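You operate a simulated robot arm through the tools that you are given. There is no shell and no other tool. Be economical: measure what you need, move in short steps, check, and stop when the job is done.

Carry out the task below with a simulated two-armed robot. There is one attempt and no reset: what you move stays moved.

Task
Turn the yellow wheel till the brake rod meets the second hanger, then pin and latch it.
Fine: free the wing nut first; tighten it again once the pin is home.

It is judged by the outcome, as a careful person would: the job done as asked, and still so three seconds after it is handed in. It fails if anything else is knocked over, pushed out of place, dropped, spilled or broken.

Robot
Two 7-joint arms with three-finger grippers on one trunk, on a base that drives. Base frame: it is fixed to the floor where the robot stands at the start and does not move with it; the origin is under the middle of the robot, x ahead of it, y to its left, z up. Readings come in mm, degrees, newtons and seconds.
The left shoulder is at the start at [70, 146, 1138], the right one opposite. With the tool pointing down near the work surface each hand reaches from about 280 to 680 mm from the robot's upright axis, wherever it stands, measured 20 degrees to its own side. Places, roughly: block latch [2100, 2200, 1100]; far left stay nut [500, -300, 1200]; far right stay nut [100, -900, 1200]; first pin latch [2000, 1900, 800]; inner left stay nut [500, -400, 1200]; inner right stay nut [200, -800, 1200]; last red lever [200, -700, 1100]; last wing nut [100, -900, 1100]; left bar latch [1800, 1400, 1300]; middle red lever [1500, 1000, 1100]; middle wing nut [1400, 900, 1100]; right bar latch [1400, 900, 1300]; second brake pin [800, 400, 900]; second pin latch [800, 300, 800]; tie bar latch [2600, 2700, 1200]; tie bar nut [3100, 3200, 1200]. Payload 2.2 kg a hand.
The tool frame of a hand sits at the grasp point between the pads (the TCP): z along the fingers, y along the line on which they close. The tips reach 28 mm beyond it. Largest opening 102 mm; the body of the gripper starts 71 mm behind the TCP.
Orientation is that of the tool frame in the base frame, as a unit quaternion [x, y, z, w]. With the fingers straight down and closing along the base's y, the tool's x points along the base's -x, its y along +y and its z along -z.

Tools
- The arms move only by the tool servo_tool. It takes "left_moves", "right_moves" or both (then of equal length, played together; a hand with none holds still); each is one flat list of numbers, 7 for each row, row after row: the finger opening in m, from 0 to 0.102, then the shift along the base's x, y, z in m, then the turn, a rotation vector about the base's x, y, z in degrees. In form: [gripper, tx, ty, tz, wx, wy, wz, gripper, tx, ty, tz, wx, wy, wz, ...]. A call has 1 to 10 rows; each row is the pose to reach, as a shift and turn from the pose commanded when the call began. Rows are played at 5 a second. More than 50 mm and 8.6 degrees between two rows, or a gripper value outside its range, and nothing of the call is played. Where a pose cannot be reached the arm comes as near as it can. A force on the tool above 90 N (or 10 N above the force at the start of the call, whichever is more), or a blocked arm, ends the call early, and 0.2 s more pass. The fingers move at their own pace and stop on an object; they squeeze with about 38 N. The grip force told is the motor's: it shows also when the fingers shut on nothing. Time passes only in rows, and 0.2 s behind the last, so rows that repeat a pose let the fingers close. The reply holds the time, the measured pose of the TCP, the force on the tool along the base axes, the opening and the grip force, in the units named above and with some noise, with the torque about the TCP (base axes, N m) and any sound that the robot's microphone picked up.
- Cameras (640 x 400 px; columns grow to the right, rows downward): "scene" is now at [132.9, -24.7, 1359.2]; the picture's right is [-0.31, -0.95, 0.00], its down [-0.59, 0.19, -0.79] and it looks along [0.75, -0.24, -0.62] (base axes); focal length 214 px, centre (320, 200). "left" rides on the left gripper at [72, 38, -86] in its tool frame; the picture's right is [-0.47, 0.88, 0.00], its down [-0.60, -0.32, -0.73] and it looks along [-0.65, -0.34, 0.68] (tool axes); focal length 256 px, centre (320, 200). "right" rides on the right gripper at [69, 44, -86] in its tool frame; the picture's right is [-0.53, 0.85, 0.00], its down [-0.58, -0.36, -0.73] and it looks along [-0.62, -0.39, 0.68] (tool axes); focal length 256 px, centre (320, 200). There is no depth. A picture from a camera that has moved, and an enlarged one, comes with that camera's place and axes in the base frame and with its lens.
- capture(camera): a new picture of that camera. The clock stands still meanwhile.
- raise_lower(by): slides the trunk up (or, below 0, down) by that many mm; the arms and the scene camera ride with it, the base frame stays. It gives what a move gives, with no picture.
- roll_base(legs): drives the robot by 1 to 6 legs, each [ahead, left, turn to the left] in mm, mm and degrees, along the robot's own axes; the way and the turn of a leg run together, so that a leg with both is an arc; at most 1500 mm and 180 degrees a leg. The arms and the cameras ride along, it lands a little off, and it stops where it bumps. It gives what a move gives.
- head_to(pan, tilt): turns the head with the scene camera to pan (to the left, within 86 degrees either way) and tilt (down, from -29 to 69), counted from straight ahead of the robot. It gives what a move gives.
- inspect(camera, box): a new picture of the part [left, top, right, bottom] of that camera's present view, enlarged. The clock stands still meanwhile.
- job_done(): hands the job in; it is judged then, once.

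Go step by step. Nothing tells you exact positions but the pictures and the camera data: compare them with the known pose of the tool, close in by small moves and look again before you grip or let go. The budget is 120 turns and 92 pictures, counting those below and the enlarged ones. Unless the task says otherwise, let go and move clear before handing in, and close with one line.

The tools are called after "Request:" as a command line: name --argument value ..., lists and objects as JSON in quotes. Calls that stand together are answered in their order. servo_tool: Moves the arms, as the interface text tells. Its arguments: {"type":"object","properties":{"left_moves":{"type":"array","items":{"type":"number"}},"right_moves":{"type":"array","items":{"type":"number"}}},"required":[]} The other tools are called the same way: raise_lower (by) slides the trunk up or down; roll_base (legs) drives the base; head_to (pan, tilt) turns the head that bears the scene camera; capture (camera) takes a picture; inspect (camera, box) takes an enlarged picture of a part of a camera's view; job_done () hands the job in.

At the start:

```text
time: 0.0
left_position: [435.2, 327.6, 1064.0]
left_tool_rot: [-0.002, 1.0, 0.0, 0.0]
left_force: [-0.6, -0.2, -0.4]
left_moment: [0.0, 0.01, 0.02]
left_opening: 102.0
left_grasp_force: 0.1
right_position: [464.8, 2.1, 1011.1]
right_tool_rot: [0.0, 1.0, 0.0, 0.001]
right_force: [-0.5, 0.9, 0.1]
right_moment: [-0.03, -0.02, 0.02]
right_opening: 102.2
right_grasp_force: 0.1
trunk travel left (down, up): [-675.0, 265.0]
robot x, y, heading: [-3.0, -0.2, -0.2]
head pan, tilt: [-17.9, 38.1]
```

scene: 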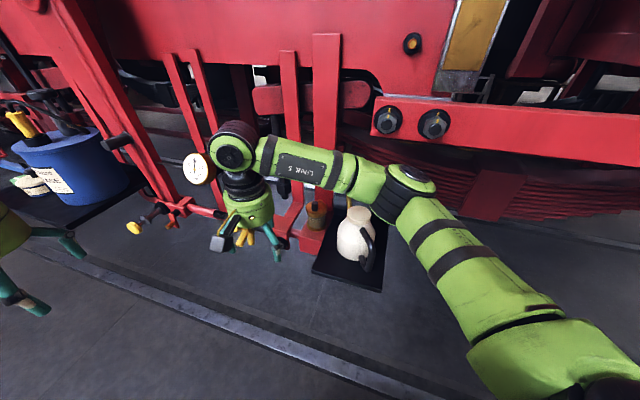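
right: 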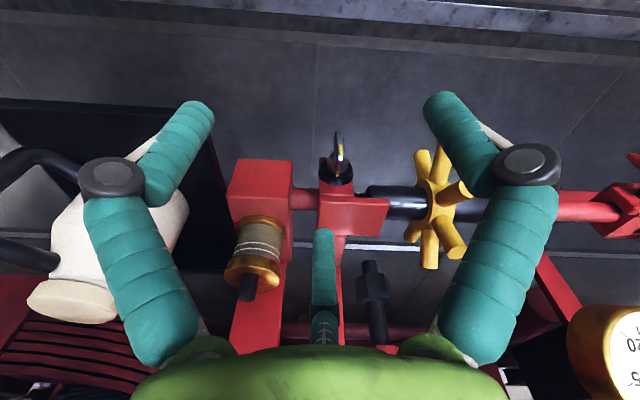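
left: 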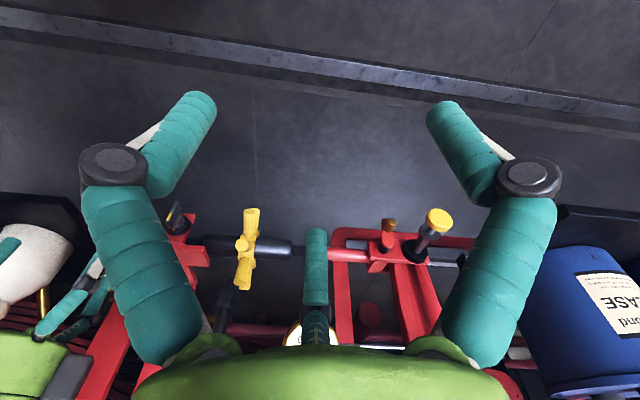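

I see a red brake rig with a yellow star wheel on a rod between two hangers, a wing nut and pins, partly hidden by the right gripper. I'll look closer before moving.

Request:
inspect --camera "scene" --box '[100, 120, 340, 270]'

Request:
inspect --camera "right" --box '[200, 110, 640, 385]'

Request:
inspect --camera "left" --box '[140, 170, 500, 395]'

```text
2.67 times, centred on (220, 195) of scene
camera zoom: at [132.9, -24.7, 1359.2], right [-0.31, -0.95, 0.0], down [-0.59, 0.19, -0.79], along [0.75, -0.24, -0.62], focal length 572 px, centre (587, 213)
```

zoom: 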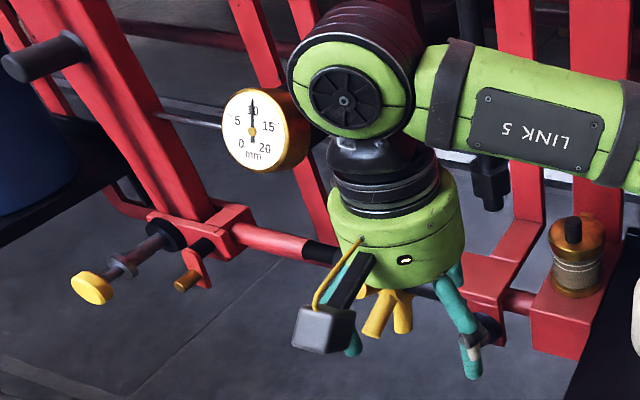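

```text
1.45 times, centred on (420, 248) of right
camera zoom: at [394.7, 46.1, 1096.3], right [0.53, 0.85, 0.0], down [0.58, -0.36, 0.73], along [0.62, -0.39, -0.68], focal length 372 px, centre (174, 131)
```

zoom: 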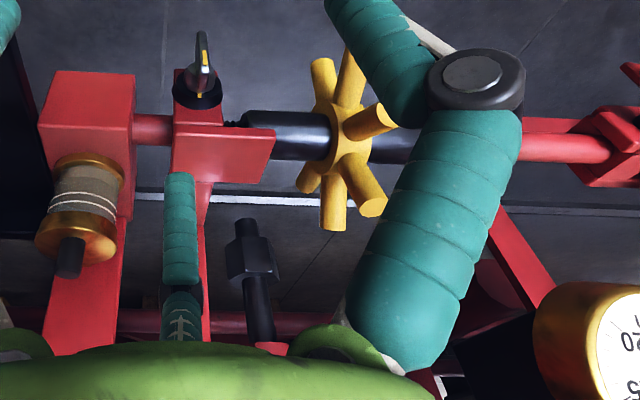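

```text
1.78 times, centred on (320, 282) of left
camera zoom: at [362.9, 366.8, 1152.5], right [0.46, 0.89, 0.0], down [0.6, -0.32, 0.73], along [0.65, -0.34, -0.68], focal length 455 px, centre (320, 53)
```

zoom: 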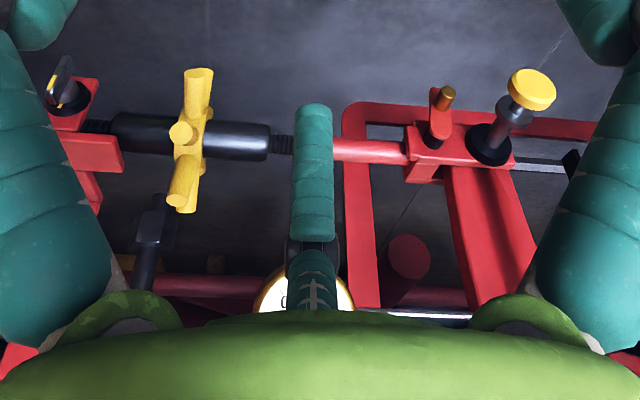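

The right gripper hides the wheel. I'll pull the right hand back and up, and look with the scene camera.

Request:
servo_tool --right_moves '[0.102, -0.04, -0.02, 0.02, 0, 0, 0, 0.102, -0.07, -0.05, 0.04, 0, 0, 0, 0.102, -0.1, -0.08, 0.06, 0, 0, 0, 0.102, -0.12, -0.12, 0.08, 0, 0, 0, 0.102, -0.12, -0.16, 0.08, 0, 0, 0, 0.102, -0.12, -0.2, 0.08, 0, 0, 0]'

Request:
head_to --pan 5 --tilt 38

Request:
capture --camera "scene"

```text
time: 1.4
left_position: [433.8, 326.8, 1065.8]
left_tool_rot: [-0.001, 1.0, 0.001, 0.0]
left_force: [0.1, -0.1, 0.7]
left_moment: [0.03, -0.01, 0.01]
left_opening: 101.9
left_grasp_force: 0.1
right_position: [342.9, -199.7, 1090.7]
right_tool_rot: [0.0, 1.0, 0.001, 0.0]
right_force: [0.3, -0.7, 0.5]
right_moment: [0.03, -0.02, 0.04]
right_opening: 101.8
right_grasp_force: 0.0
trunk travel left (down, up): [-675.0, 265.0]
robot x, y, heading: [-3.3, -0.9, 0.1]
head pan, tilt: [-17.9, 38.1]
```

```text
time: 2.3
left_position: [435.2, 328.0, 1065.1]
left_tool_rot: [-0.002, 1.0, 0.0, -0.001]
left_force: [-0.1, -0.3, 0.6]
left_moment: [-0.01, 0.0, 0.04]
left_opening: 102.3
left_grasp_force: 0.1
right_position: [342.5, -197.9, 1092.1]
right_tool_rot: [-0.001, 1.0, 0.0, 0.0]
right_force: [-0.2, -0.2, 0.1]
right_moment: [0.02, -0.01, 0.0]
right_opening: 102.1
right_grasp_force: 0.1
trunk travel left (down, up): [-675.0, 265.0]
robot x, y, heading: [2.3, -0.7, -0.0]
head pan, tilt: [5.0, 38.0]
```

```text
85 pictures are left
camera scene: at [137.0, 9.5, 1359.3], right [0.09, -1.0, 0.0], down [-0.61, -0.05, -0.79], along [0.79, 0.07, -0.62], focal length 214 px, centre (320, 200)
```

scene: 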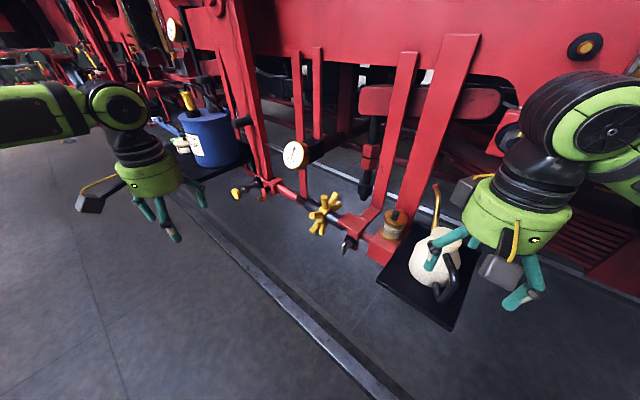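

Request:
inspect --camera "scene" --box '[210, 120, 430, 270]'

Request:
inspect --camera "scene" --box '[220, 130, 340, 210]'

Request:
inspect --camera "scene" --box '[300, 180, 420, 260]'

```text
2.67 times, centred on (320, 195) of scene
camera zoom: at [137.0, 9.5, 1359.3], right [0.09, -1.0, 0.0], down [-0.61, -0.05, -0.79], along [0.79, 0.07, -0.62], focal length 572 px, centre (320, 213)
```

zoom: 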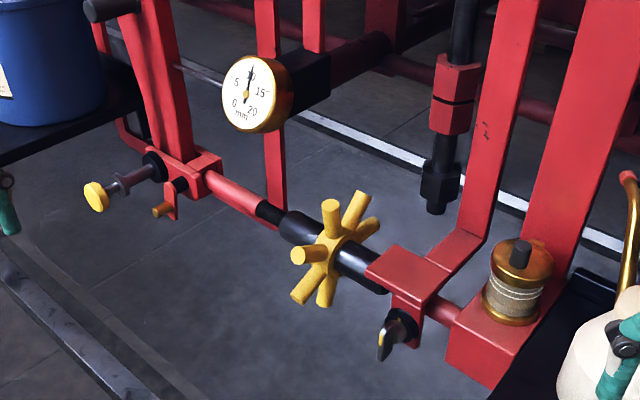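

```text
5.00 times, centred on (280, 170) of scene
camera zoom: at [137.0, 9.5, 1359.3], right [0.09, -1.0, 0.0], down [-0.61, -0.05, -0.79], along [0.79, 0.07, -0.62], focal length 1072 px, centre (520, 350)
```

zoom: 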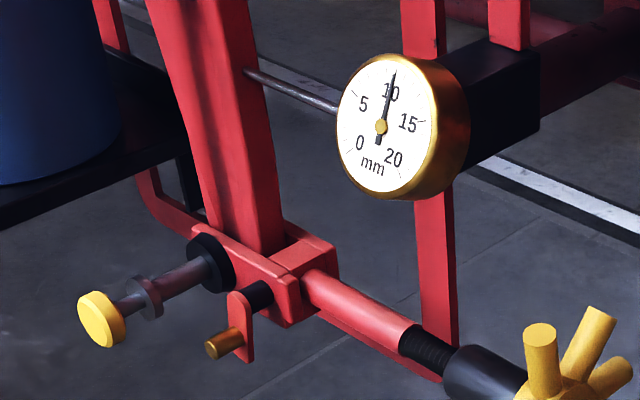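

```text
5.00 times, centred on (360, 220) of scene
camera zoom: at [137.0, 9.5, 1359.3], right [0.09, -1.0, 0.0], down [-0.61, -0.05, -0.79], along [0.79, 0.07, -0.62], focal length 1072 px, centre (120, 100)
```

zoom: 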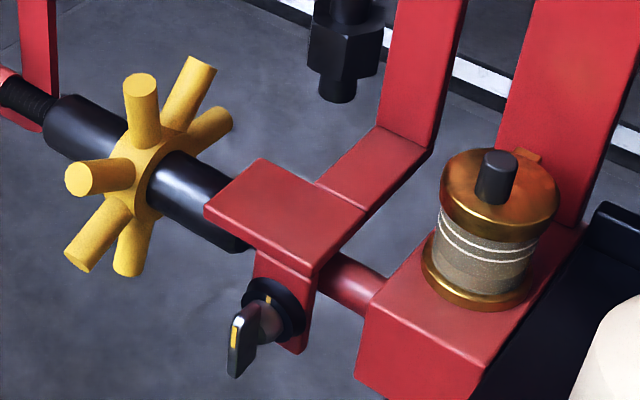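

The rig runs at about 56° from my x axis. The wheel is near [697, 21, 866], the wing nut near [554, -27, 863], and the pin knob near [773, 389, 868]. I'll back off, face the rig squarely and shift left.

Request:
roll_base --legs '[[-150, 0, 0], [0, 0, -34], [0, 350, 0]]'

Request:
head_to --pan 0 --tilt 38

Request:
capture --camera "scene"

```text
time: 7.1
left_position: [586.8, 309.4, 1066.8]
left_tool_rot: [0.293, 0.956, 0.0, 0.0]
left_force: [0.0, 0.3, -0.4]
left_moment: [0.01, 0.03, -0.04]
left_opening: 101.8
left_grasp_force: 0.1
right_position: [214.3, -75.1, 1091.3]
right_tool_rot: [0.293, 0.956, 0.0, 0.0]
right_force: [0.1, -0.2, -0.2]
right_moment: [0.0, -0.01, 0.0]
right_opening: 102.0
right_grasp_force: 0.2
trunk travel left (down, up): [-675.0, 265.0]
robot x, y, heading: [41.2, 281.6, -34.0]
head pan, tilt: [5.0, 38.0]
```

```text
time: 7.8
left_position: [588.2, 310.2, 1065.0]
left_tool_rot: [0.293, 0.956, -0.002, 0.001]
left_force: [-0.8, -0.1, 0.1]
left_moment: [-0.04, 0.03, -0.01]
left_opening: 102.1
left_grasp_force: 0.0
right_position: [216.9, -74.3, 1091.1]
right_tool_rot: [0.294, 0.956, 0.0, -0.001]
right_force: [0.7, -0.3, 0.4]
right_moment: [0.01, -0.01, 0.01]
right_opening: 101.9
right_grasp_force: 0.0
trunk travel left (down, up): [-675.0, 265.0]
robot x, y, heading: [40.8, 286.9, -34.1]
head pan, tilt: [0.0, 38.0]
```

```text
81 pictures are left
camera scene: at [156.7, 208.6, 1359.3], right [-0.56, -0.83, 0.0], down [-0.51, 0.35, -0.79], along [0.65, -0.44, -0.62], focal length 214 px, centre (320, 200)
```

scene: 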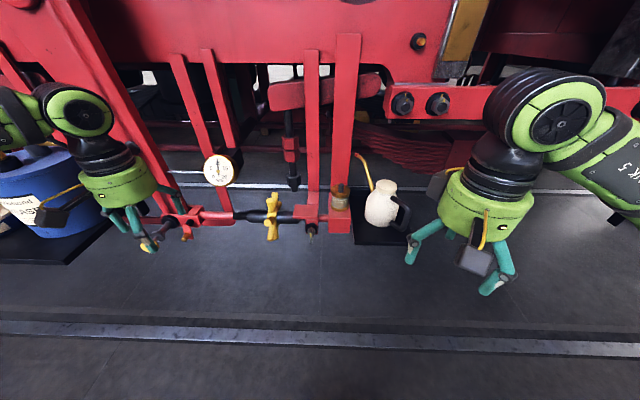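

The rod now lies square to me, with the rig frame at f=(.829,-.559) and l=(.559,.829). Next I'll tilt both hands to point forward at the rig, still well above and away from it.

Request:
servo_tool --right_moves '[0.102, 0.007, -0.005, 0, -4.58, -6.8, 0, 0.102, 0.015, -0.01, 0, -9.16, -13.6, 0, 0.102, 0.022, -0.015, 0, -13.74, -20.4, 0, 0.102, 0.03, -0.02, 0, -18.32, -27.2, 0, 0.102, 0.037, -0.025, 0, -22.9, -34.0, 0, 0.102, 0.045, -0.03, 0, -27.48, -40.8, 0, 0.102, 0.052, -0.035, 0, -32.06, -47.6, 0, 0.102, 0.06, -0.04, 0, -36.64, -54.4, 0, 0.102, 0.067, -0.045, 0, -41.22, -61.2, 0, 0.102, 0.075, -0.05, 0, -45.8, -68.0, 0]' --left_moves '[0.102, -0.003, 0.002, 0, -4.58, -6.8, 0, 0.102, -0.007, 0.004, 0, -9.16, -13.6, 0, 0.102, -0.01, 0.006, 0, -13.74, -20.4, 0, 0.102, -0.013, 0.008, 0, -18.32, -27.2, 0, 0.102, -0.017, 0.011, 0, -22.9, -34.0, 0, 0.102, -0.02, 0.013, 0, -27.48, -40.8, 0, 0.102, -0.023, 0.015, 0, -32.06, -47.6, 0, 0.102, -0.027, 0.018, 0, -36.64, -54.4, 0, 0.102, -0.03, 0.02, 0, -41.22, -61.2, 0, 0.102, -0.033, 0.022, 0, -45.8, -68.0, 0]'

Request:
servo_tool --right_moves '[0.102, 0, 0, 0, -4.47, -6.63, 0]' --left_moves '[0.102, 0, 0, 0, -4.47, -6.63, 0]'

Request:
capture --camera "scene"

```text
time: 10.0
left_position: [619.1, 347.9, 1049.3]
left_tool_rot: [0.221, 0.72, -0.19, 0.629]
left_force: [-0.5, 1.0, 0.2]
left_moment: [0.03, 0.01, -0.01]
left_opening: 102.2
left_grasp_force: 0.1
left hand out of reach, approached as far as the arm can: row 6, 7, 8, 9, 10
right_position: [364.0, -153.6, 1107.6]
right_tool_rot: [0.224, 0.749, -0.179, 0.597]
right_force: [-0.4, 0.6, -0.2]
right_moment: [0.0, -0.01, -0.02]
right_opening: 101.9
right_grasp_force: 0.2
right hand out of reach, approached as far as the arm can: row 5, 6, 7, 8, 9, 10
trunk travel left (down, up): [-675.0, 265.0]
robot x, y, heading: [38.1, 282.4, -34.0]
head pan, tilt: [0.0, 38.0]
```

```text
time: 10.4
left_position: [618.8, 347.1, 1049.2]
left_tool_rot: [0.207, 0.675, -0.205, 0.678]
left_force: [0.4, -0.7, 0.3]
left_moment: [0.07, 0.01, 0.0]
left_opening: 102.0
left_grasp_force: 0.0
right_position: [364.2, -154.5, 1107.5]
right_tool_rot: [0.226, 0.75, -0.18, 0.596]
right_force: [-0.2, -0.7, -0.4]
right_moment: [-0.01, 0.0, 0.0]
right_opening: 101.8
right_grasp_force: 0.1
right hand out of reach, approached as far as the arm can: row 1
trunk travel left (down, up): [-675.0, 265.0]
robot x, y, heading: [43.7, 283.8, -34.0]
head pan, tilt: [0.0, 38.0]
```

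```text
80 pictures are left
camera scene: at [155.7, 208.3, 1359.4], right [-0.56, -0.83, 0.0], down [-0.51, 0.35, -0.79], along [0.65, -0.44, -0.62], focal length 214 px, centre (320, 200)
```

scene: 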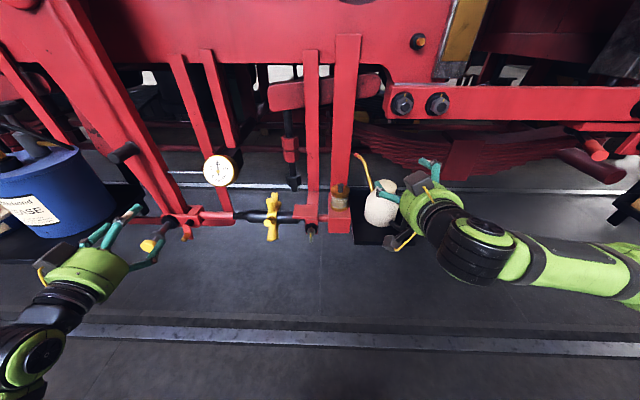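

Pointing level works only farther out, so I'll back the base up another 110 mm, then lower the trunk.

Request:
roll_base --legs '[[-110, 0, 0]]'

Request:
raise_lower --by -190

Request:
servo_tool --right_moves '[0.102, 0.02, 0.02, 0, -3, -4.5, 0, 0.102, 0.04, 0.04, 0, -6, -9, 0]'

Request:
capture --camera "scene"

```text
time: 11.6
left_position: [529.7, 407.3, 1047.4]
left_tool_rot: [0.208, 0.676, -0.206, 0.676]
left_force: [0.3, 0.2, 0.3]
left_moment: [-0.02, -0.05, -0.03]
left_opening: 101.8
left_grasp_force: 0.1
right_position: [272.1, -94.4, 1105.7]
right_tool_rot: [0.227, 0.75, -0.18, 0.595]
right_force: [-0.6, 0.4, -0.4]
right_moment: [0.04, 0.02, -0.01]
right_opening: 102.0
right_grasp_force: 0.0
trunk travel left (down, up): [-675.0, 265.0]
robot x, y, heading: [-46.5, 348.9, -34.2]
head pan, tilt: [0.0, 38.0]
```

```text
time: 13.7
left_position: [529.1, 407.5, 857.5]
left_tool_rot: [0.208, 0.676, -0.208, 0.676]
left_force: [-0.8, -0.4, 0.3]
left_moment: [0.02, 0.0, 0.0]
left_opening: 102.1
left_grasp_force: 0.1
right_position: [273.4, -93.6, 916.0]
right_tool_rot: [0.227, 0.749, -0.181, 0.596]
right_force: [0.5, 0.1, 0.5]
right_moment: [0.02, 0.0, 0.04]
right_opening: 101.9
right_grasp_force: 0.0
trunk travel left (down, up): [-485.0, 455.0]
robot x, y, heading: [-50.5, 345.7, -34.3]
head pan, tilt: [0.0, 38.0]
```

```text
time: 14.3
left_position: [529.2, 410.3, 855.9]
left_tool_rot: [0.207, 0.676, -0.208, 0.676]
left_force: [0.3, -0.2, -0.4]
left_moment: [-0.02, 0.0, -0.01]
left_opening: 101.8
left_grasp_force: 0.1
right_position: [305.6, -42.1, 947.6]
right_tool_rot: [0.221, 0.73, -0.187, 0.619]
right_force: [1.0, 0.4, 0.3]
right_moment: [0.02, -0.01, -0.01]
right_opening: 102.1
right_grasp_force: 0.1
right hand out of reach, approached as far as the arm can: row 1, 2
trunk travel left (down, up): [-485.0, 455.0]
robot x, y, heading: [-49.2, 346.2, -34.4]
head pan, tilt: [0.0, 38.0]
```

```text
79 pictures are left
camera scene: at [67.0, 271.4, 1169.2], right [-0.56, -0.83, 0.0], down [-0.51, 0.35, -0.79], along [0.65, -0.44, -0.62], focal length 214 px, centre (320, 200)
```

scene: 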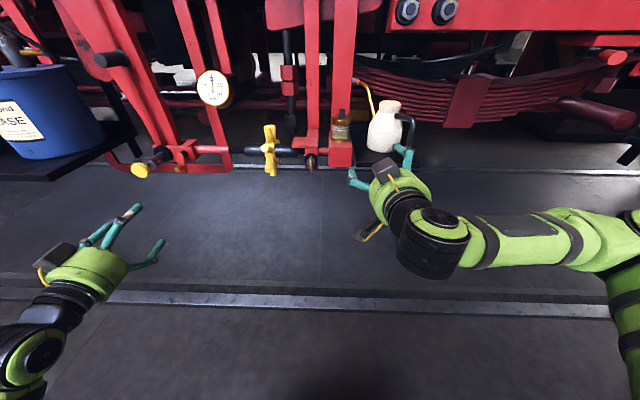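

Positions agree across views. I'll bring the right hand across to in front of the wing nut, staying about 120 mm short.

Request:
servo_tool --right_moves '[0.102, 0.033, 0.022, 0, 0, 0, 0, 0.102, 0.066, 0.044, 0, 0, 0, 0, 0.102, 0.1, 0.067, 0, 0, 0, 0, 0.102, 0.133, 0.0895, 0, 0, 0, 0]'

Request:
capture --camera "right"

```text
time: 15.3
left_position: [530.5, 408.3, 858.1]
left_tool_rot: [0.208, 0.676, -0.207, 0.676]
left_force: [0.2, -1.0, 1.2]
left_moment: [0.03, 0.01, 0.04]
left_opening: 101.8
left_grasp_force: 0.1
right_position: [441.5, 46.6, 948.1]
right_tool_rot: [0.221, 0.73, -0.186, 0.619]
right_force: [-0.2, -1.0, 1.1]
right_moment: [-0.01, -0.01, -0.02]
right_opening: 101.9
right_grasp_force: 0.0
trunk travel left (down, up): [-485.0, 455.0]
robot x, y, heading: [-47.8, 342.8, -34.0]
head pan, tilt: [0.0, 38.0]
```

```text
78 pictures are left
camera right: at [384.0, 137.3, 893.4], right [0.54, 0.65, 0.53], down [-0.72, 0.04, 0.69], along [0.43, -0.76, 0.5], focal length 256 px, centre (320, 200)
```

right: 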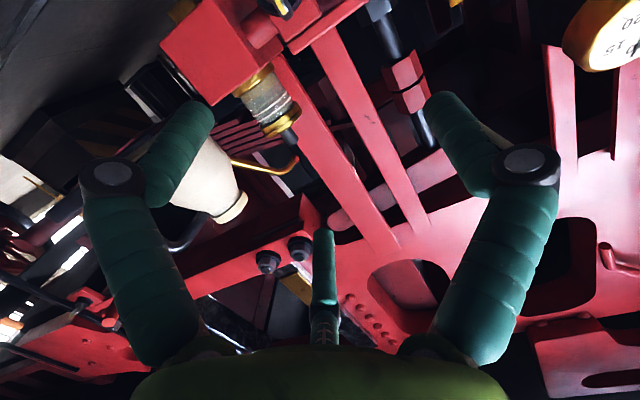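

Request:
servo_tool --right_moves '[0.102, 0, 0, -0.04, -2.7, -3.9, 0, 0.102, 0, 0, -0.08, -5.3, -7.8, 0]'

Request:
capture --camera "right"

Request:
inspect --camera "scene" --box '[240, 100, 400, 200]'

```text
time: 15.9
left_position: [528.9, 409.0, 856.7]
left_tool_rot: [0.207, 0.676, -0.206, 0.676]
left_force: [-0.2, -0.4, 0.0]
left_moment: [0.01, 0.0, -0.03]
left_opening: 101.8
left_grasp_force: 0.0
right_position: [440.1, 45.0, 867.7]
right_tool_rot: [0.204, 0.677, -0.204, 0.677]
right_force: [0.8, 0.0, -0.6]
right_moment: [0.0, 0.01, -0.02]
right_opening: 102.1
right_grasp_force: 0.1
trunk travel left (down, up): [-485.0, 455.0]
robot x, y, heading: [-45.9, 347.6, -34.6]
head pan, tilt: [0.0, 38.0]
```

```text
77 pictures are left
camera right: at [391.5, 129.9, 798.4], right [0.47, 0.7, 0.53], down [-0.81, 0.1, 0.58], along [0.35, -0.7, 0.62], focal length 256 px, centre (320, 200)
```

right: 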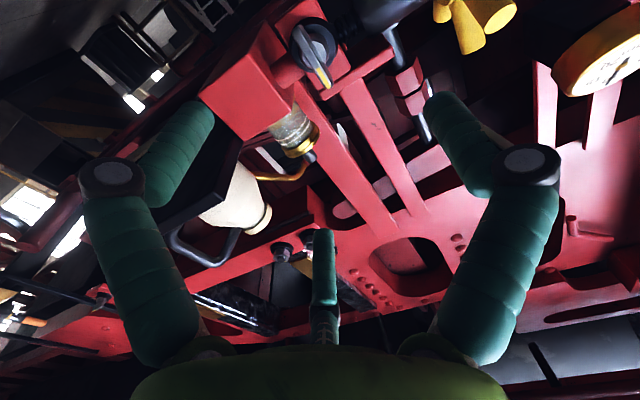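

```text
4.00 times, centred on (320, 150) of scene
camera zoom: at [66.1, 270.1, 1169.3], right [-0.56, -0.83, 0.0], down [-0.51, 0.35, -0.79], along [0.65, -0.44, -0.62], focal length 858 px, centre (320, 400)
```

zoom: 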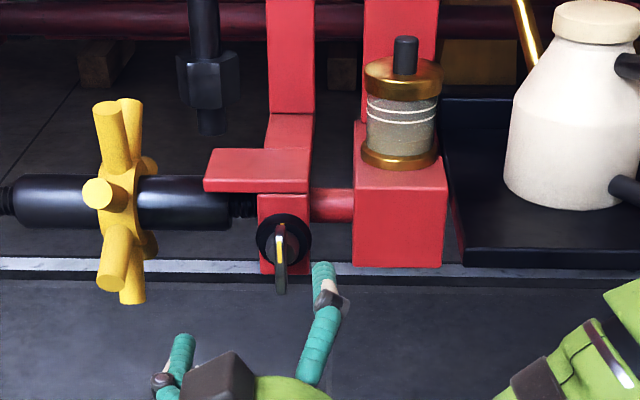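

The wing nut blade is near [552, -24, 865], standing upright. I'll advance level with narrower fingers and look before gripping.

Request:
servo_tool --right_moves '[0.06, 0.033, -0.02, -0.001, 0, 0, 0, 0.06, 0.066, -0.04, -0.002, 0, 0, 0, 0.06, 0.085, -0.053, -0.002, 0, 0, 0]'

Request:
capture --camera "right"

Request:
inspect --camera "scene" --box '[270, 130, 350, 180]'

```text
time: 16.7
left_position: [529.7, 408.3, 857.4]
left_tool_rot: [0.208, 0.676, -0.207, 0.676]
left_force: [0.0, 0.8, -0.1]
left_moment: [-0.02, -0.01, 0.0]
left_opening: 102.1
left_grasp_force: 0.0
right_position: [524.0, -7.9, 864.4]
right_tool_rot: [0.204, 0.678, -0.203, 0.676]
right_force: [0.0, 0.4, 0.7]
right_moment: [-0.02, 0.01, -0.01]
right_opening: 60.0
right_grasp_force: 0.0
trunk travel left (down, up): [-485.0, 455.0]
robot x, y, heading: [-45.0, 346.2, -34.5]
head pan, tilt: [0.0, 38.0]
```

```text
75 pictures are left
camera right: at [475.0, 78.0, 795.0], right [0.47, 0.7, 0.54], down [-0.81, 0.1, 0.58], along [0.35, -0.7, 0.62], focal length 256 px, centre (320, 200)
```

right: 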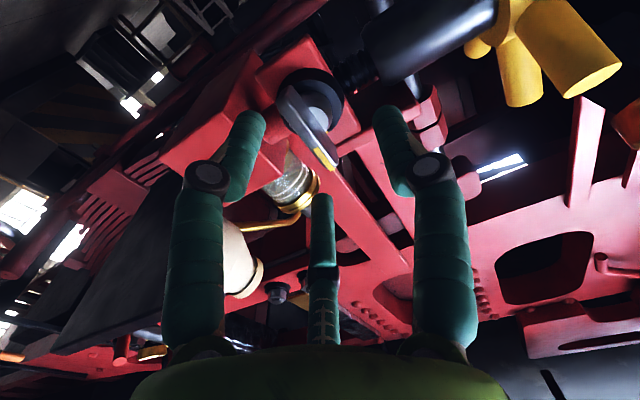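

```text
8.00 times, centred on (310, 155) of scene
camera zoom: at [65.8, 269.5, 1169.2], right [-0.56, -0.83, 0.0], down [-0.51, 0.35, -0.79], along [0.65, -0.44, -0.62], focal length 1716 px, centre (400, 560)
```

zoom: 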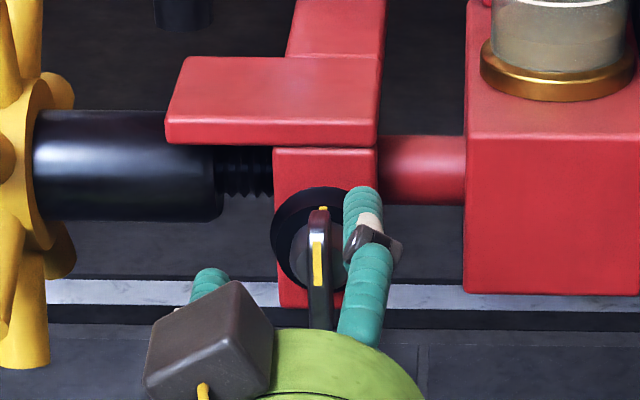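

The blade sits centred between the fingers. I'll advance about 20 mm and close.

Request:
servo_tool --right_moves '[0.06, 0.009, -0.005, -0.002, 0, 0, 0, 0.06, 0.018, -0.01, -0.003, 0, 0, 0, 0.0, 0.018, -0.01, -0.003, 0, 0, 0, 0.0, 0.018, -0.01, -0.003, 0, 0, 0]'

Request:
inspect --camera "right" --box '[160, 20, 480, 220]'

Request:
inspect --camera "scene" --box '[270, 130, 350, 180]'

```text
time: 17.7
left_position: [528.0, 404.5, 858.4]
left_tool_rot: [0.209, 0.675, -0.206, 0.676]
left_force: [-0.7, -1.1, -0.1]
left_moment: [0.01, -0.01, 0.03]
left_opening: 101.9
left_grasp_force: 0.0
right_position: [537.2, -22.8, 859.3]
right_tool_rot: [0.21, 0.677, -0.206, 0.674]
right_force: [-17.7, -11.9, -9.3]
right_moment: [-0.28, -0.06, -1.08]
right_opening: 14.3
right_grasp_force: 40.8
trunk travel left (down, up): [-485.0, 455.0]
robot x, y, heading: [-45.2, 340.1, -34.2]
head pan, tilt: [0.0, 38.0]
```

```text
2.00 times, centred on (320, 120) of right
camera zoom: at [489.9, 62.8, 790.6], right [0.48, 0.7, 0.54], down [-0.81, 0.1, 0.58], along [0.35, -0.71, 0.61], focal length 512 px, centre (320, 360)
```

zoom: 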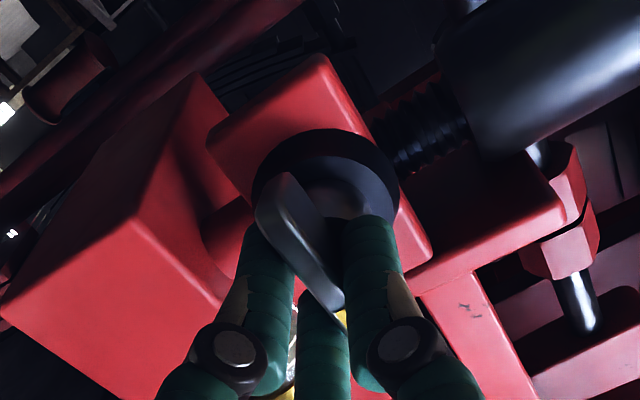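

```text
8.00 times, centred on (310, 155) of scene
camera zoom: at [63.4, 266.2, 1169.1], right [-0.56, -0.83, 0.0], down [-0.51, 0.35, -0.79], along [0.65, -0.44, -0.62], focal length 1716 px, centre (400, 560)
```

zoom: 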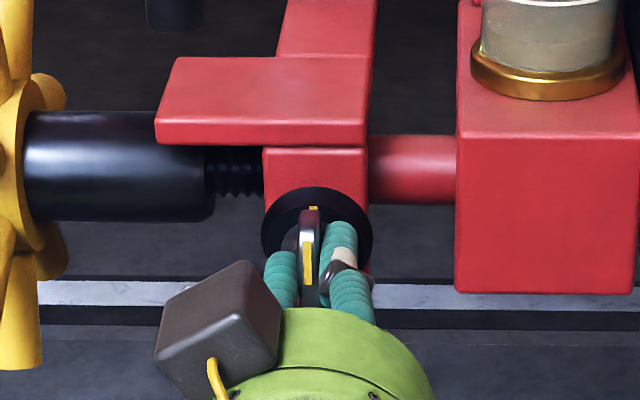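

Gripped on the blade (14 mm). I'll turn it counter-clockwise as seen from the front by 40° and watch the torque.

Request:
servo_tool --right_moves '[0.0, 0, 0, 0.001, -6.6, 4.5, 0, 0.0, 0, 0, 0.002, -13.2, 9.0, 0, 0.0, 0, 0, 0.002, -19.8, 13.5, 0, 0.0, 0, 0, 0.002, -26.4, 18, 0, 0.0, 0, 0, 0.002, -33, 22.5, 0]'

Request:
inspect --camera "scene" --box '[270, 130, 350, 180]'

```text
time: 18.9
left_position: [527.5, 406.5, 859.0]
left_tool_rot: [0.21, 0.675, -0.205, 0.677]
left_force: [0.0, 0.0, -0.4]
left_moment: [-0.01, 0.01, 0.03]
left_opening: 101.9
left_grasp_force: 0.0
right_position: [539.0, -22.2, 861.0]
right_tool_rot: [-0.035, 0.712, -0.421, 0.561]
right_force: [-19.4, -11.1, -10.4]
right_moment: [0.34, 0.59, -1.8]
right_opening: 14.3
right_grasp_force: 40.7
trunk travel left (down, up): [-485.0, 455.0]
robot x, y, heading: [-51.4, 347.3, -34.3]
head pan, tilt: [0.0, 38.0]
```

```text
8.00 times, centred on (310, 155) of scene
camera zoom: at [63.5, 266.4, 1169.2], right [-0.56, -0.83, 0.0], down [-0.51, 0.35, -0.79], along [0.65, -0.44, -0.62], focal length 1716 px, centre (400, 560)
```

zoom: 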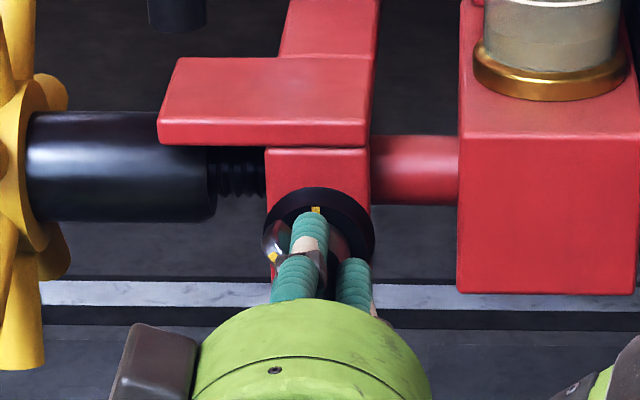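

The blade turned 40° away from the index mark. Continuing to about 90°.

Request:
servo_tool --right_moves '[0.0, 0, 0, 0, -6.6, 4.5, 0, 0.0, 0, 0, 0, -13.2, 9.0, 0, 0.0, 0, 0, 0, -19.8, 13.5, 0, 0.0, 0, 0, 0, -26.4, 18, 0, 0.0, 0, 0, 0, -33, 22.5, 0, 0.0, 0, 0, 0, -39.6, 27, 0]'

Request:
inspect --camera "scene" --box '[270, 130, 350, 180]'

```text
time: 20.3
left_position: [528.3, 407.2, 858.0]
left_tool_rot: [0.207, 0.676, -0.206, 0.677]
left_force: [0.4, 0.0, 0.4]
left_moment: [0.03, -0.01, 0.01]
left_opening: 102.1
left_grasp_force: 0.1
right_position: [540.4, -17.3, 861.8]
right_tool_rot: [-0.32, 0.637, -0.615, 0.338]
right_force: [-13.4, -4.4, -10.5]
right_moment: [-0.02, -0.04, -1.52]
right_opening: 14.2
right_grasp_force: 40.5
trunk travel left (down, up): [-485.0, 455.0]
robot x, y, heading: [-48.1, 345.3, -34.7]
head pan, tilt: [0.0, 38.0]
```

```text
8.00 times, centred on (310, 155) of scene
camera zoom: at [64.6, 267.8, 1169.2], right [-0.56, -0.83, 0.0], down [-0.51, 0.35, -0.79], along [0.65, -0.44, -0.62], focal length 1716 px, centre (400, 560)
```

zoom: 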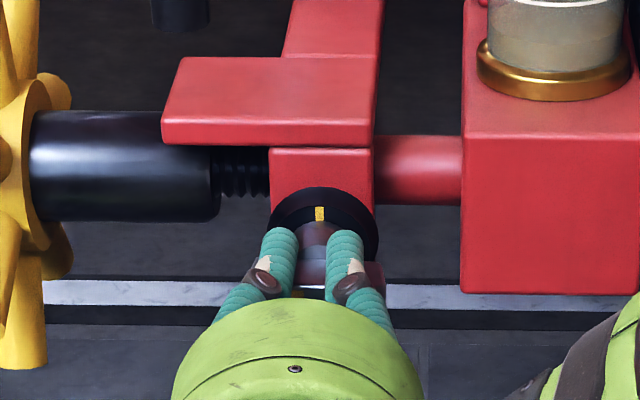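

That's about 88° turned with little torque. I'll open and back off along the axis to see the blade.

Request:
servo_tool --right_moves '[0.05, 0, 0, 0, 0, 0, 0, 0.05, -0.025, 0.017, 0, 0, 0, 0, 0.05, -0.05, 0.034, 0, 0, 0, 0]'

Request:
inspect --camera "scene" --box '[270, 130, 350, 180]'

Request:
capture --camera "right"

```text
time: 21.1
left_position: [528.3, 407.5, 858.0]
left_tool_rot: [0.208, 0.676, -0.207, 0.676]
left_force: [0.2, -0.9, -1.0]
left_moment: [-0.03, 0.0, 0.01]
left_opening: 101.9
left_grasp_force: 0.0
right_position: [492.2, 18.4, 864.0]
right_tool_rot: [-0.319, 0.635, -0.616, 0.34]
right_force: [0.2, 0.4, 0.0]
right_moment: [-0.04, 0.02, -0.01]
right_opening: 49.9
right_grasp_force: 0.0
trunk travel left (down, up): [-485.0, 455.0]
robot x, y, heading: [-49.4, 341.5, -34.3]
head pan, tilt: [0.0, 38.0]
```

```text
8.00 times, centred on (310, 155) of scene
camera zoom: at [65.2, 270.0, 1169.4], right [-0.56, -0.83, 0.0], down [-0.51, 0.35, -0.79], along [0.65, -0.44, -0.62], focal length 1716 px, centre (400, 560)
```

zoom: 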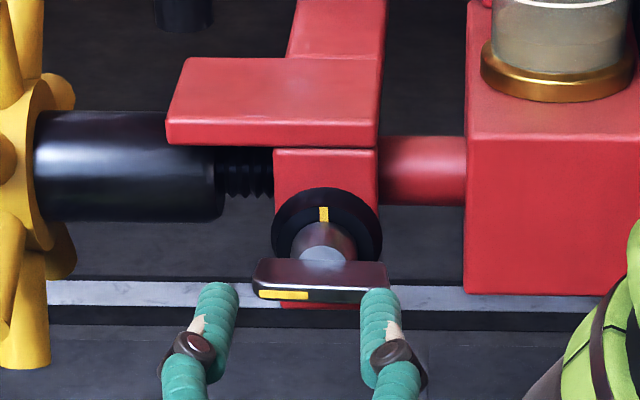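

```text
68 pictures are left
camera right: at [381.5, 13.4, 817.6], right [0.31, 0.47, -0.82], down [-0.28, 0.87, 0.39], along [0.91, 0.11, 0.41], focal length 256 px, centre (320, 200)
```

right: 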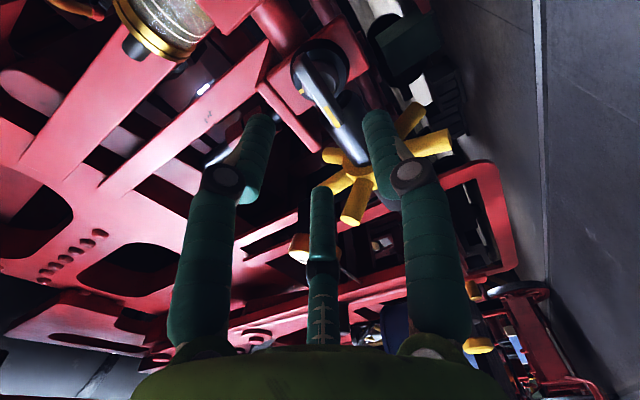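

The blade is now horizontal, 90° off the mark. I'll re-grip and give it another ~34° so it is clearly free, then let go and back off.

Request:
servo_tool --right_moves '[0.05, 0.025, -0.017, -0.001, 0, 0, 0, 0.05, 0.05, -0.034, -0.002, 0, 0, 0, 0.0, 0.05, -0.034, -0.002, 0, 0, 0, 0.0, 0.05, -0.034, -0.002, 0, 0, 0, 0.0, 0.05, -0.034, -0.002, -6.9, 4.8, 0, 0.0, 0.05, -0.034, -0.002, -13.8, 9.6, 0, 0.0, 0.05, -0.034, -0.002, -20.7, 14.4, 0, 0.0, 0.05, -0.034, -0.002, -27.6, 19.2, 0]'

```text
time: 22.9
left_position: [527.7, 407.1, 858.9]
left_tool_rot: [0.208, 0.675, -0.206, 0.677]
left_force: [-0.1, 0.0, 0.5]
left_moment: [0.02, 0.01, 0.01]
left_opening: 102.0
left_grasp_force: 0.1
right_position: [541.3, -15.4, 859.5]
right_tool_rot: [0.49, -0.518, 0.686, -0.144]
right_force: [-4.6, -0.6, -3.9]
right_moment: [-0.11, -0.2, -0.66]
right_opening: 14.1
right_grasp_force: 40.8
trunk travel left (down, up): [-485.0, 455.0]
robot x, y, heading: [-46.4, 344.6, -34.7]
head pan, tilt: [0.0, 38.0]
```

It turns freely. I'll release, back off, and rotate the hand back partway while looking at the wheel.

Request:
servo_tool --right_moves '[0.05, 0, 0, 0, 0, 0, 0, 0.05, -0.025, 0.017, 0, 0, 0, 0, 0.05, -0.05, 0.034, 0, 0, 0, 0, 0.05, -0.09, 0.061, 0, 0, 0, 0, 0.05, -0.09, 0.061, 0, 6.9, -4.8, 0, 0.05, -0.09, 0.061, 0, 13.8, -9.6, 0, 0.05, -0.09, 0.061, 0, 20.7, -14.4, 0, 0.05, -0.09, 0.061, 0, 27.6, -19.2, 0, 0.05, -0.09, 0.061, 0, 34.5, -24, 0, 0.05, -0.09, 0.061, 0, 41.4, -28.8, 0]'

Request:
inspect --camera "scene" --box '[190, 60, 350, 190]'

Request:
inspect --camera "scene" --box '[195, 65, 243, 110]'

```text
time: 25.1
left_position: [528.6, 407.8, 857.9]
left_tool_rot: [0.207, 0.676, -0.207, 0.676]
left_force: [-0.7, 0.1, 0.5]
left_moment: [0.04, 0.01, 0.01]
left_opening: 102.1
left_grasp_force: 0.0
right_position: [451.4, 43.9, 860.6]
right_tool_rot: [-0.223, 0.675, -0.558, 0.429]
right_force: [0.0, -0.4, -0.7]
right_moment: [0.0, 0.02, 0.03]
right_opening: 49.9
right_grasp_force: 0.1
trunk travel left (down, up): [-485.0, 455.0]
robot x, y, heading: [-49.0, 345.6, -34.3]
head pan, tilt: [0.0, 38.0]
```

```text
3.08 times, centred on (270, 125) of scene
camera zoom: at [65.4, 269.5, 1169.3], right [-0.56, -0.83, 0.0], down [-0.51, 0.35, -0.79], along [0.65, -0.44, -0.62], focal length 660 px, centre (474, 431)
```

zoom: 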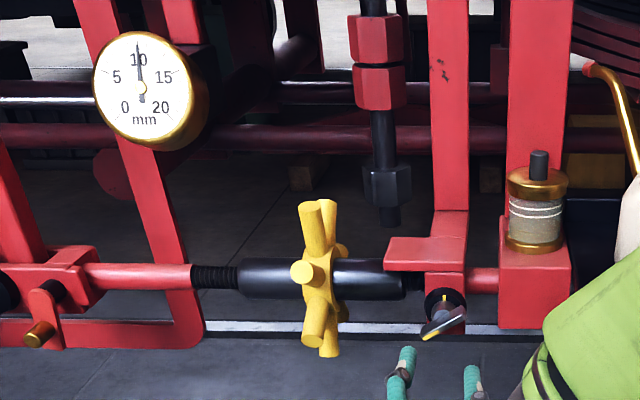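

```text
8.89 times, centred on (219, 88) of scene
camera zoom: at [65.4, 269.5, 1169.3], right [-0.56, -0.83, 0.0], down [-0.51, 0.35, -0.79], along [0.65, -0.44, -0.62], focal length 1906 px, centre (1218, 1200)
```

zoom: 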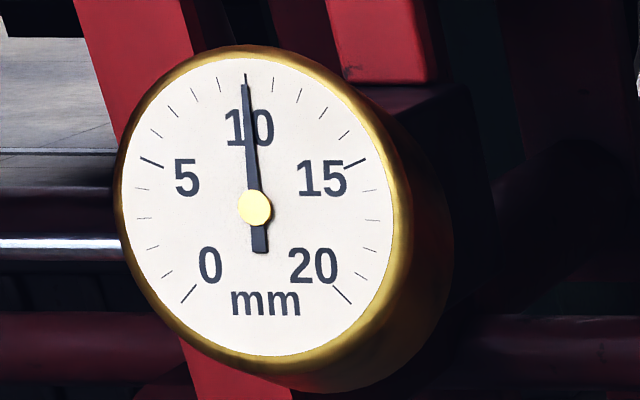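

Gauge reads about 10 mm. Now a close look at the second hanger, its pin and latch.

Request:
inspect --camera "scene" --box '[120, 130, 216, 190]'

Request:
capture --camera "left"

```text
6.67 times, centred on (168, 160) of scene
camera zoom: at [65.4, 269.5, 1169.3], right [-0.56, -0.83, 0.0], down [-0.51, 0.35, -0.79], along [0.65, -0.44, -0.62], focal length 1430 px, centre (1333, 467)
```

zoom: 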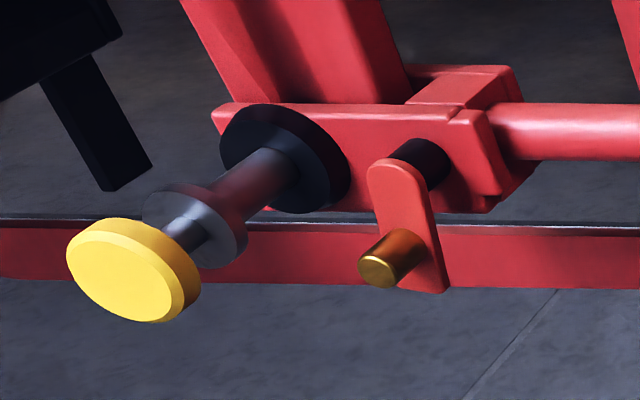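

```text
64 pictures are left
camera left: at [479.0, 488.5, 787.0], right [0.5, 0.73, 0.47], down [-0.78, 0.15, 0.6], along [0.37, -0.67, 0.65], focal length 256 px, centre (320, 200)
```

left: 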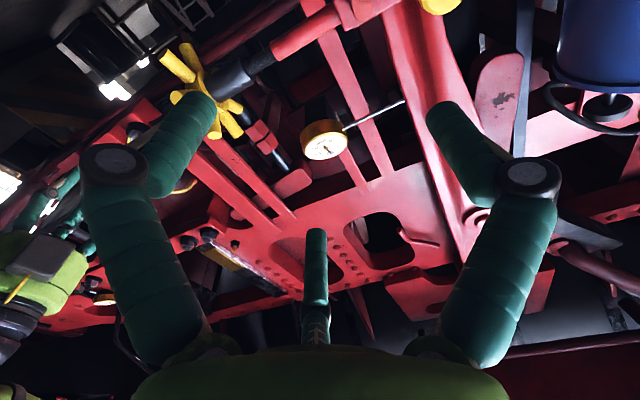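

The wheel axis is about F 560, z 862, with spokes roughly 51° apart and the nearest tilted up at about 25°. I'll move the right hand aside and bring the left hand, fingers shut, in front of the wheel just above that spoke.

Request:
servo_tool --left_moves '[0.0, -0.01, -0.04, 0.02, 0, 0, 0, 0.0, -0.03, -0.075, 0.04, 0, 0, 0, 0.0, -0.06, -0.11, 0.05, 0, 0, 0, 0.0, -0.08, -0.15, 0.05, 0, 0, 0, 0.0, -0.06, -0.19, 0.05, 0, 0, 0, 0.0, -0.02, -0.22, 0.05, 0, 0, 0, 0.0, 0.02, -0.25, 0.05, 0, 0, 0, 0.0, 0.057, -0.28, 0.05, 0, 0, 0, 0.0, 0.057, -0.293, 0.05, 0, 0, 0]' --right_moves '[0.05, -0.03, -0.015, 0, 0, 0, 0, 0.05, -0.06, -0.03, 0, 0, 0, 0, 0.05, -0.09, -0.04, 0, 0, 0, 0, 0.05, -0.106, -0.049, 0, 0, 0, 0, 0.05, -0.106, -0.049, 0, 0, 0, 0, 0.05, -0.106, -0.049, 0, 0, 0, 0, 0.05, -0.106, -0.049, 0, 0, 0, 0, 0.05, -0.106, -0.049, 0, 0, 0, 0, 0.05, -0.106, -0.049, 0, 0, 0, 0]'

Request:
inspect --camera "scene" --box '[190, 90, 350, 190]'

Request:
capture --camera "left"

```text
time: 27.1
left_position: [583.2, 114.6, 906.5]
left_tool_rot: [0.208, 0.675, -0.206, 0.677]
left_force: [0.3, 0.0, -0.5]
left_moment: [-0.01, -0.02, 0.0]
left_opening: 2.4
left_grasp_force: 32.1
left hand out of reach, approached as far as the arm can: row 1, 2, 3, 4, 5
right_position: [343.9, -5.4, 861.2]
right_tool_rot: [-0.225, 0.674, -0.558, 0.428]
right_force: [-0.3, -0.3, -0.4]
right_moment: [-0.01, 0.01, 0.01]
right_opening: 49.9
right_grasp_force: 0.1
trunk travel left (down, up): [-485.0, 455.0]
robot x, y, heading: [-47.8, 345.7, -34.4]
head pan, tilt: [0.0, 38.0]
```

```text
4.00 times, centred on (270, 140) of scene
camera zoom: at [64.9, 269.5, 1169.4], right [-0.56, -0.83, 0.0], down [-0.51, 0.35, -0.79], along [0.65, -0.44, -0.62], focal length 858 px, centre (520, 440)
```

zoom: 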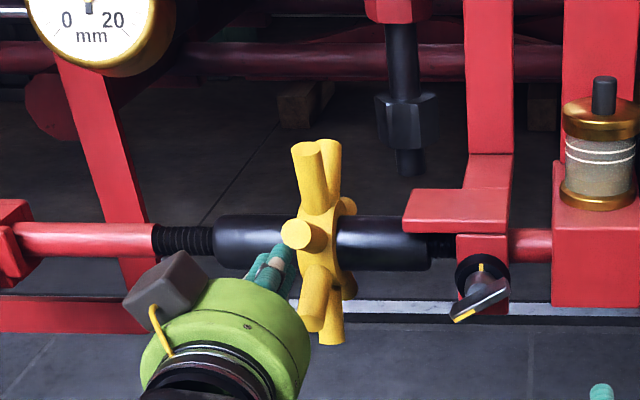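

```text
62 pictures are left
camera left: at [534.3, 194.8, 834.4], right [0.5, 0.73, 0.47], down [-0.79, 0.15, 0.6], along [0.37, -0.66, 0.65], focal length 256 px, centre (320, 200)
```

left: 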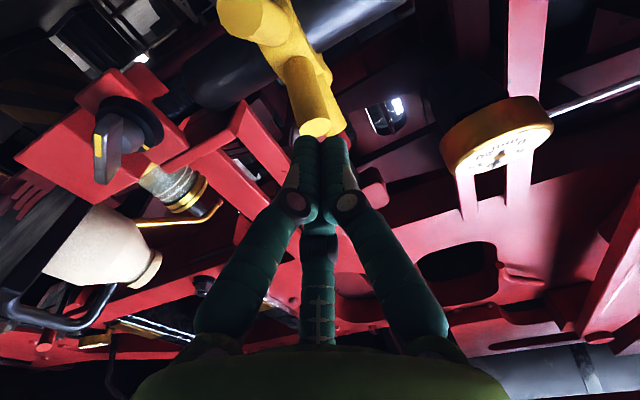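

The fingertips line up with the front spoke. I'll go up 16 mm, insert above the spoke and push it down gently as a test.

Request:
servo_tool --left_moves '[0.0, 0, 0, 0.018, 0, 0, 0, 0.0, 0.027, -0.018, 0.018, 0, 0, 0, 0.0, 0.054, -0.036, 0.018, 0, 0, 0, 0.0, 0.054, -0.036, 0.005, 0, 0, 0, 0.0, 0.054, -0.036, -0.008, 0, 0, 0, 0.0, 0.054, -0.036, -0.02, 0, 0, 0, 0.0, 0.054, -0.036, -0.028, 0, 0, 0]'

Request:
inspect --camera "scene" --box '[190, 60, 350, 190]'

```text
time: 28.7
left_position: [635.8, 85.0, 887.3]
left_tool_rot: [0.204, 0.672, -0.206, 0.681]
left_force: [-21.9, 21.2, 11.5]
left_moment: [-0.15, -0.15, -0.04]
left_opening: 1.9
left_grasp_force: 31.4
right_position: [339.8, -0.9, 866.5]
right_tool_rot: [-0.223, 0.672, -0.561, 0.429]
right_force: [0.2, 0.0, 0.2]
right_moment: [0.0, 0.01, 0.01]
right_opening: 50.1
right_grasp_force: 0.0
trunk travel left (down, up): [-485.0, 455.0]
robot x, y, heading: [-46.6, 344.8, -34.4]
head pan, tilt: [0.0, 38.0]
```

```text
3.08 times, centred on (270, 125) of scene
camera zoom: at [59.1, 274.8, 1170.3], right [-0.56, -0.83, 0.0], down [-0.5, 0.34, -0.79], along [0.66, -0.45, -0.61], focal length 660 px, centre (474, 431)
```

zoom: 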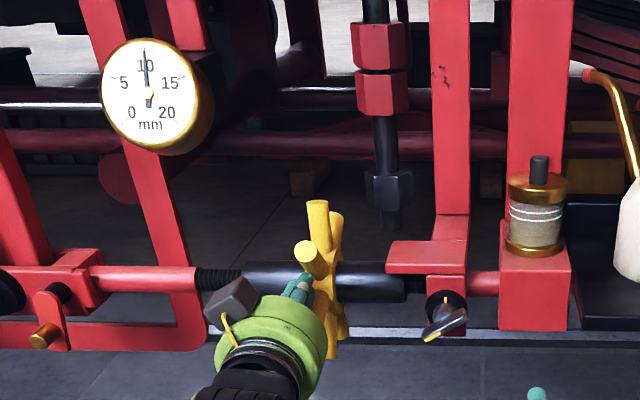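

The tip met about 30 N and the result is ambiguous. I'll look from the left hand's camera.

Request:
capture --camera "left"

Request:
inspect --camera "scene" --box '[240, 100, 304, 140]'

```text
60 pictures are left
camera left: at [585.5, 164.3, 815.7], right [0.49, 0.74, 0.47], down [-0.79, 0.15, 0.59], along [0.37, -0.66, 0.66], focal length 256 px, centre (320, 200)
```

left: 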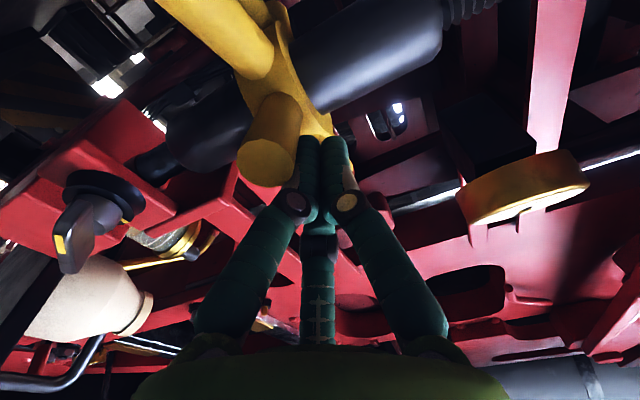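

```text
10.00 times, centred on (272, 120) of scene
camera zoom: at [59.1, 274.8, 1170.3], right [-0.56, -0.83, 0.0], down [-0.5, 0.34, -0.79], along [0.66, -0.45, -0.61], focal length 2145 px, centre (800, 1000)
```

zoom: 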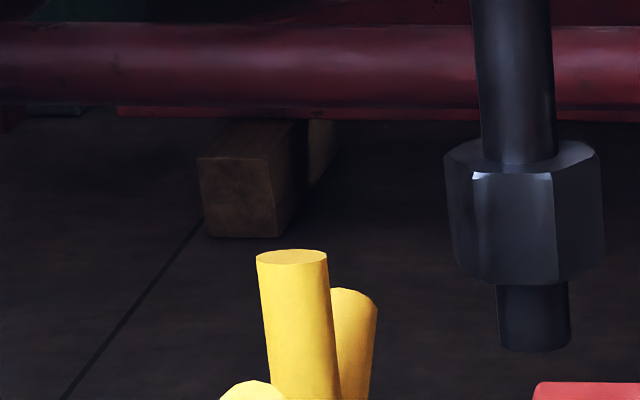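

The fingers slid beside the spoke, on its left. The spokes are about 18–20 mm further right than I took them to be. I'll back out, shift right and look again.

Request:
servo_tool --left_moves '[0.0, -0.025, 0.017, 0.003, 0, 0, 0, 0.0, -0.05, 0.034, 0.02, 0, 0, 0, 0.0, -0.06, 0.02, 0.045, 0, 0, 0]'

Request:
inspect --camera "scene" --box '[190, 60, 350, 190]'

Request:
capture --camera "left"

```text
time: 29.5
left_position: [580.5, 98.1, 921.7]
left_tool_rot: [0.21, 0.676, -0.207, 0.675]
left_force: [0.0, -0.7, 0.3]
left_moment: [0.01, 0.02, -0.02]
left_opening: 2.0
left_grasp_force: 31.6
right_position: [343.8, -6.7, 862.3]
right_tool_rot: [-0.223, 0.674, -0.559, 0.428]
right_force: [-0.4, -0.9, 0.1]
right_moment: [0.03, 0.0, 0.03]
right_opening: 50.2
right_grasp_force: 0.1
trunk travel left (down, up): [-485.0, 455.0]
robot x, y, heading: [-46.9, 344.7, -34.4]
head pan, tilt: [0.0, 38.0]
```

```text
3.08 times, centred on (270, 125) of scene
camera zoom: at [65.2, 268.6, 1169.2], right [-0.56, -0.83, 0.0], down [-0.51, 0.35, -0.79], along [0.65, -0.44, -0.62], focal length 660 px, centre (474, 431)
```

zoom: 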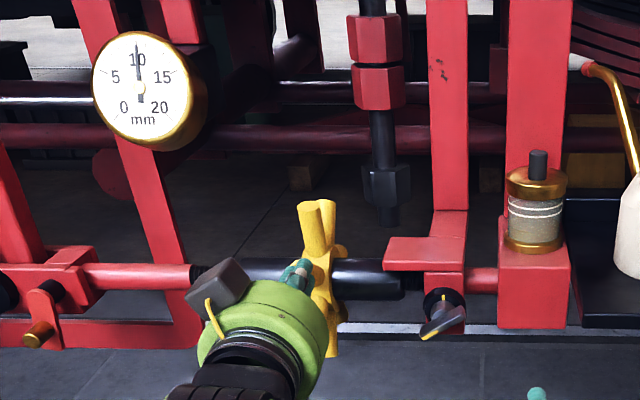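

```text
57 pictures are left
camera left: at [530.4, 179.6, 852.3], right [0.5, 0.73, 0.47], down [-0.78, 0.15, 0.6], along [0.37, -0.67, 0.64], focal length 256 px, centre (320, 200)
```

left: 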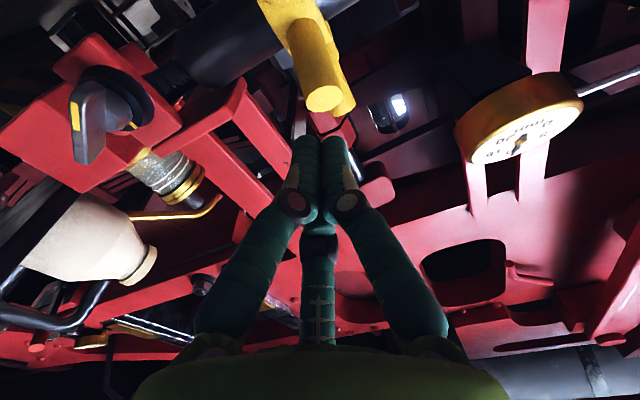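

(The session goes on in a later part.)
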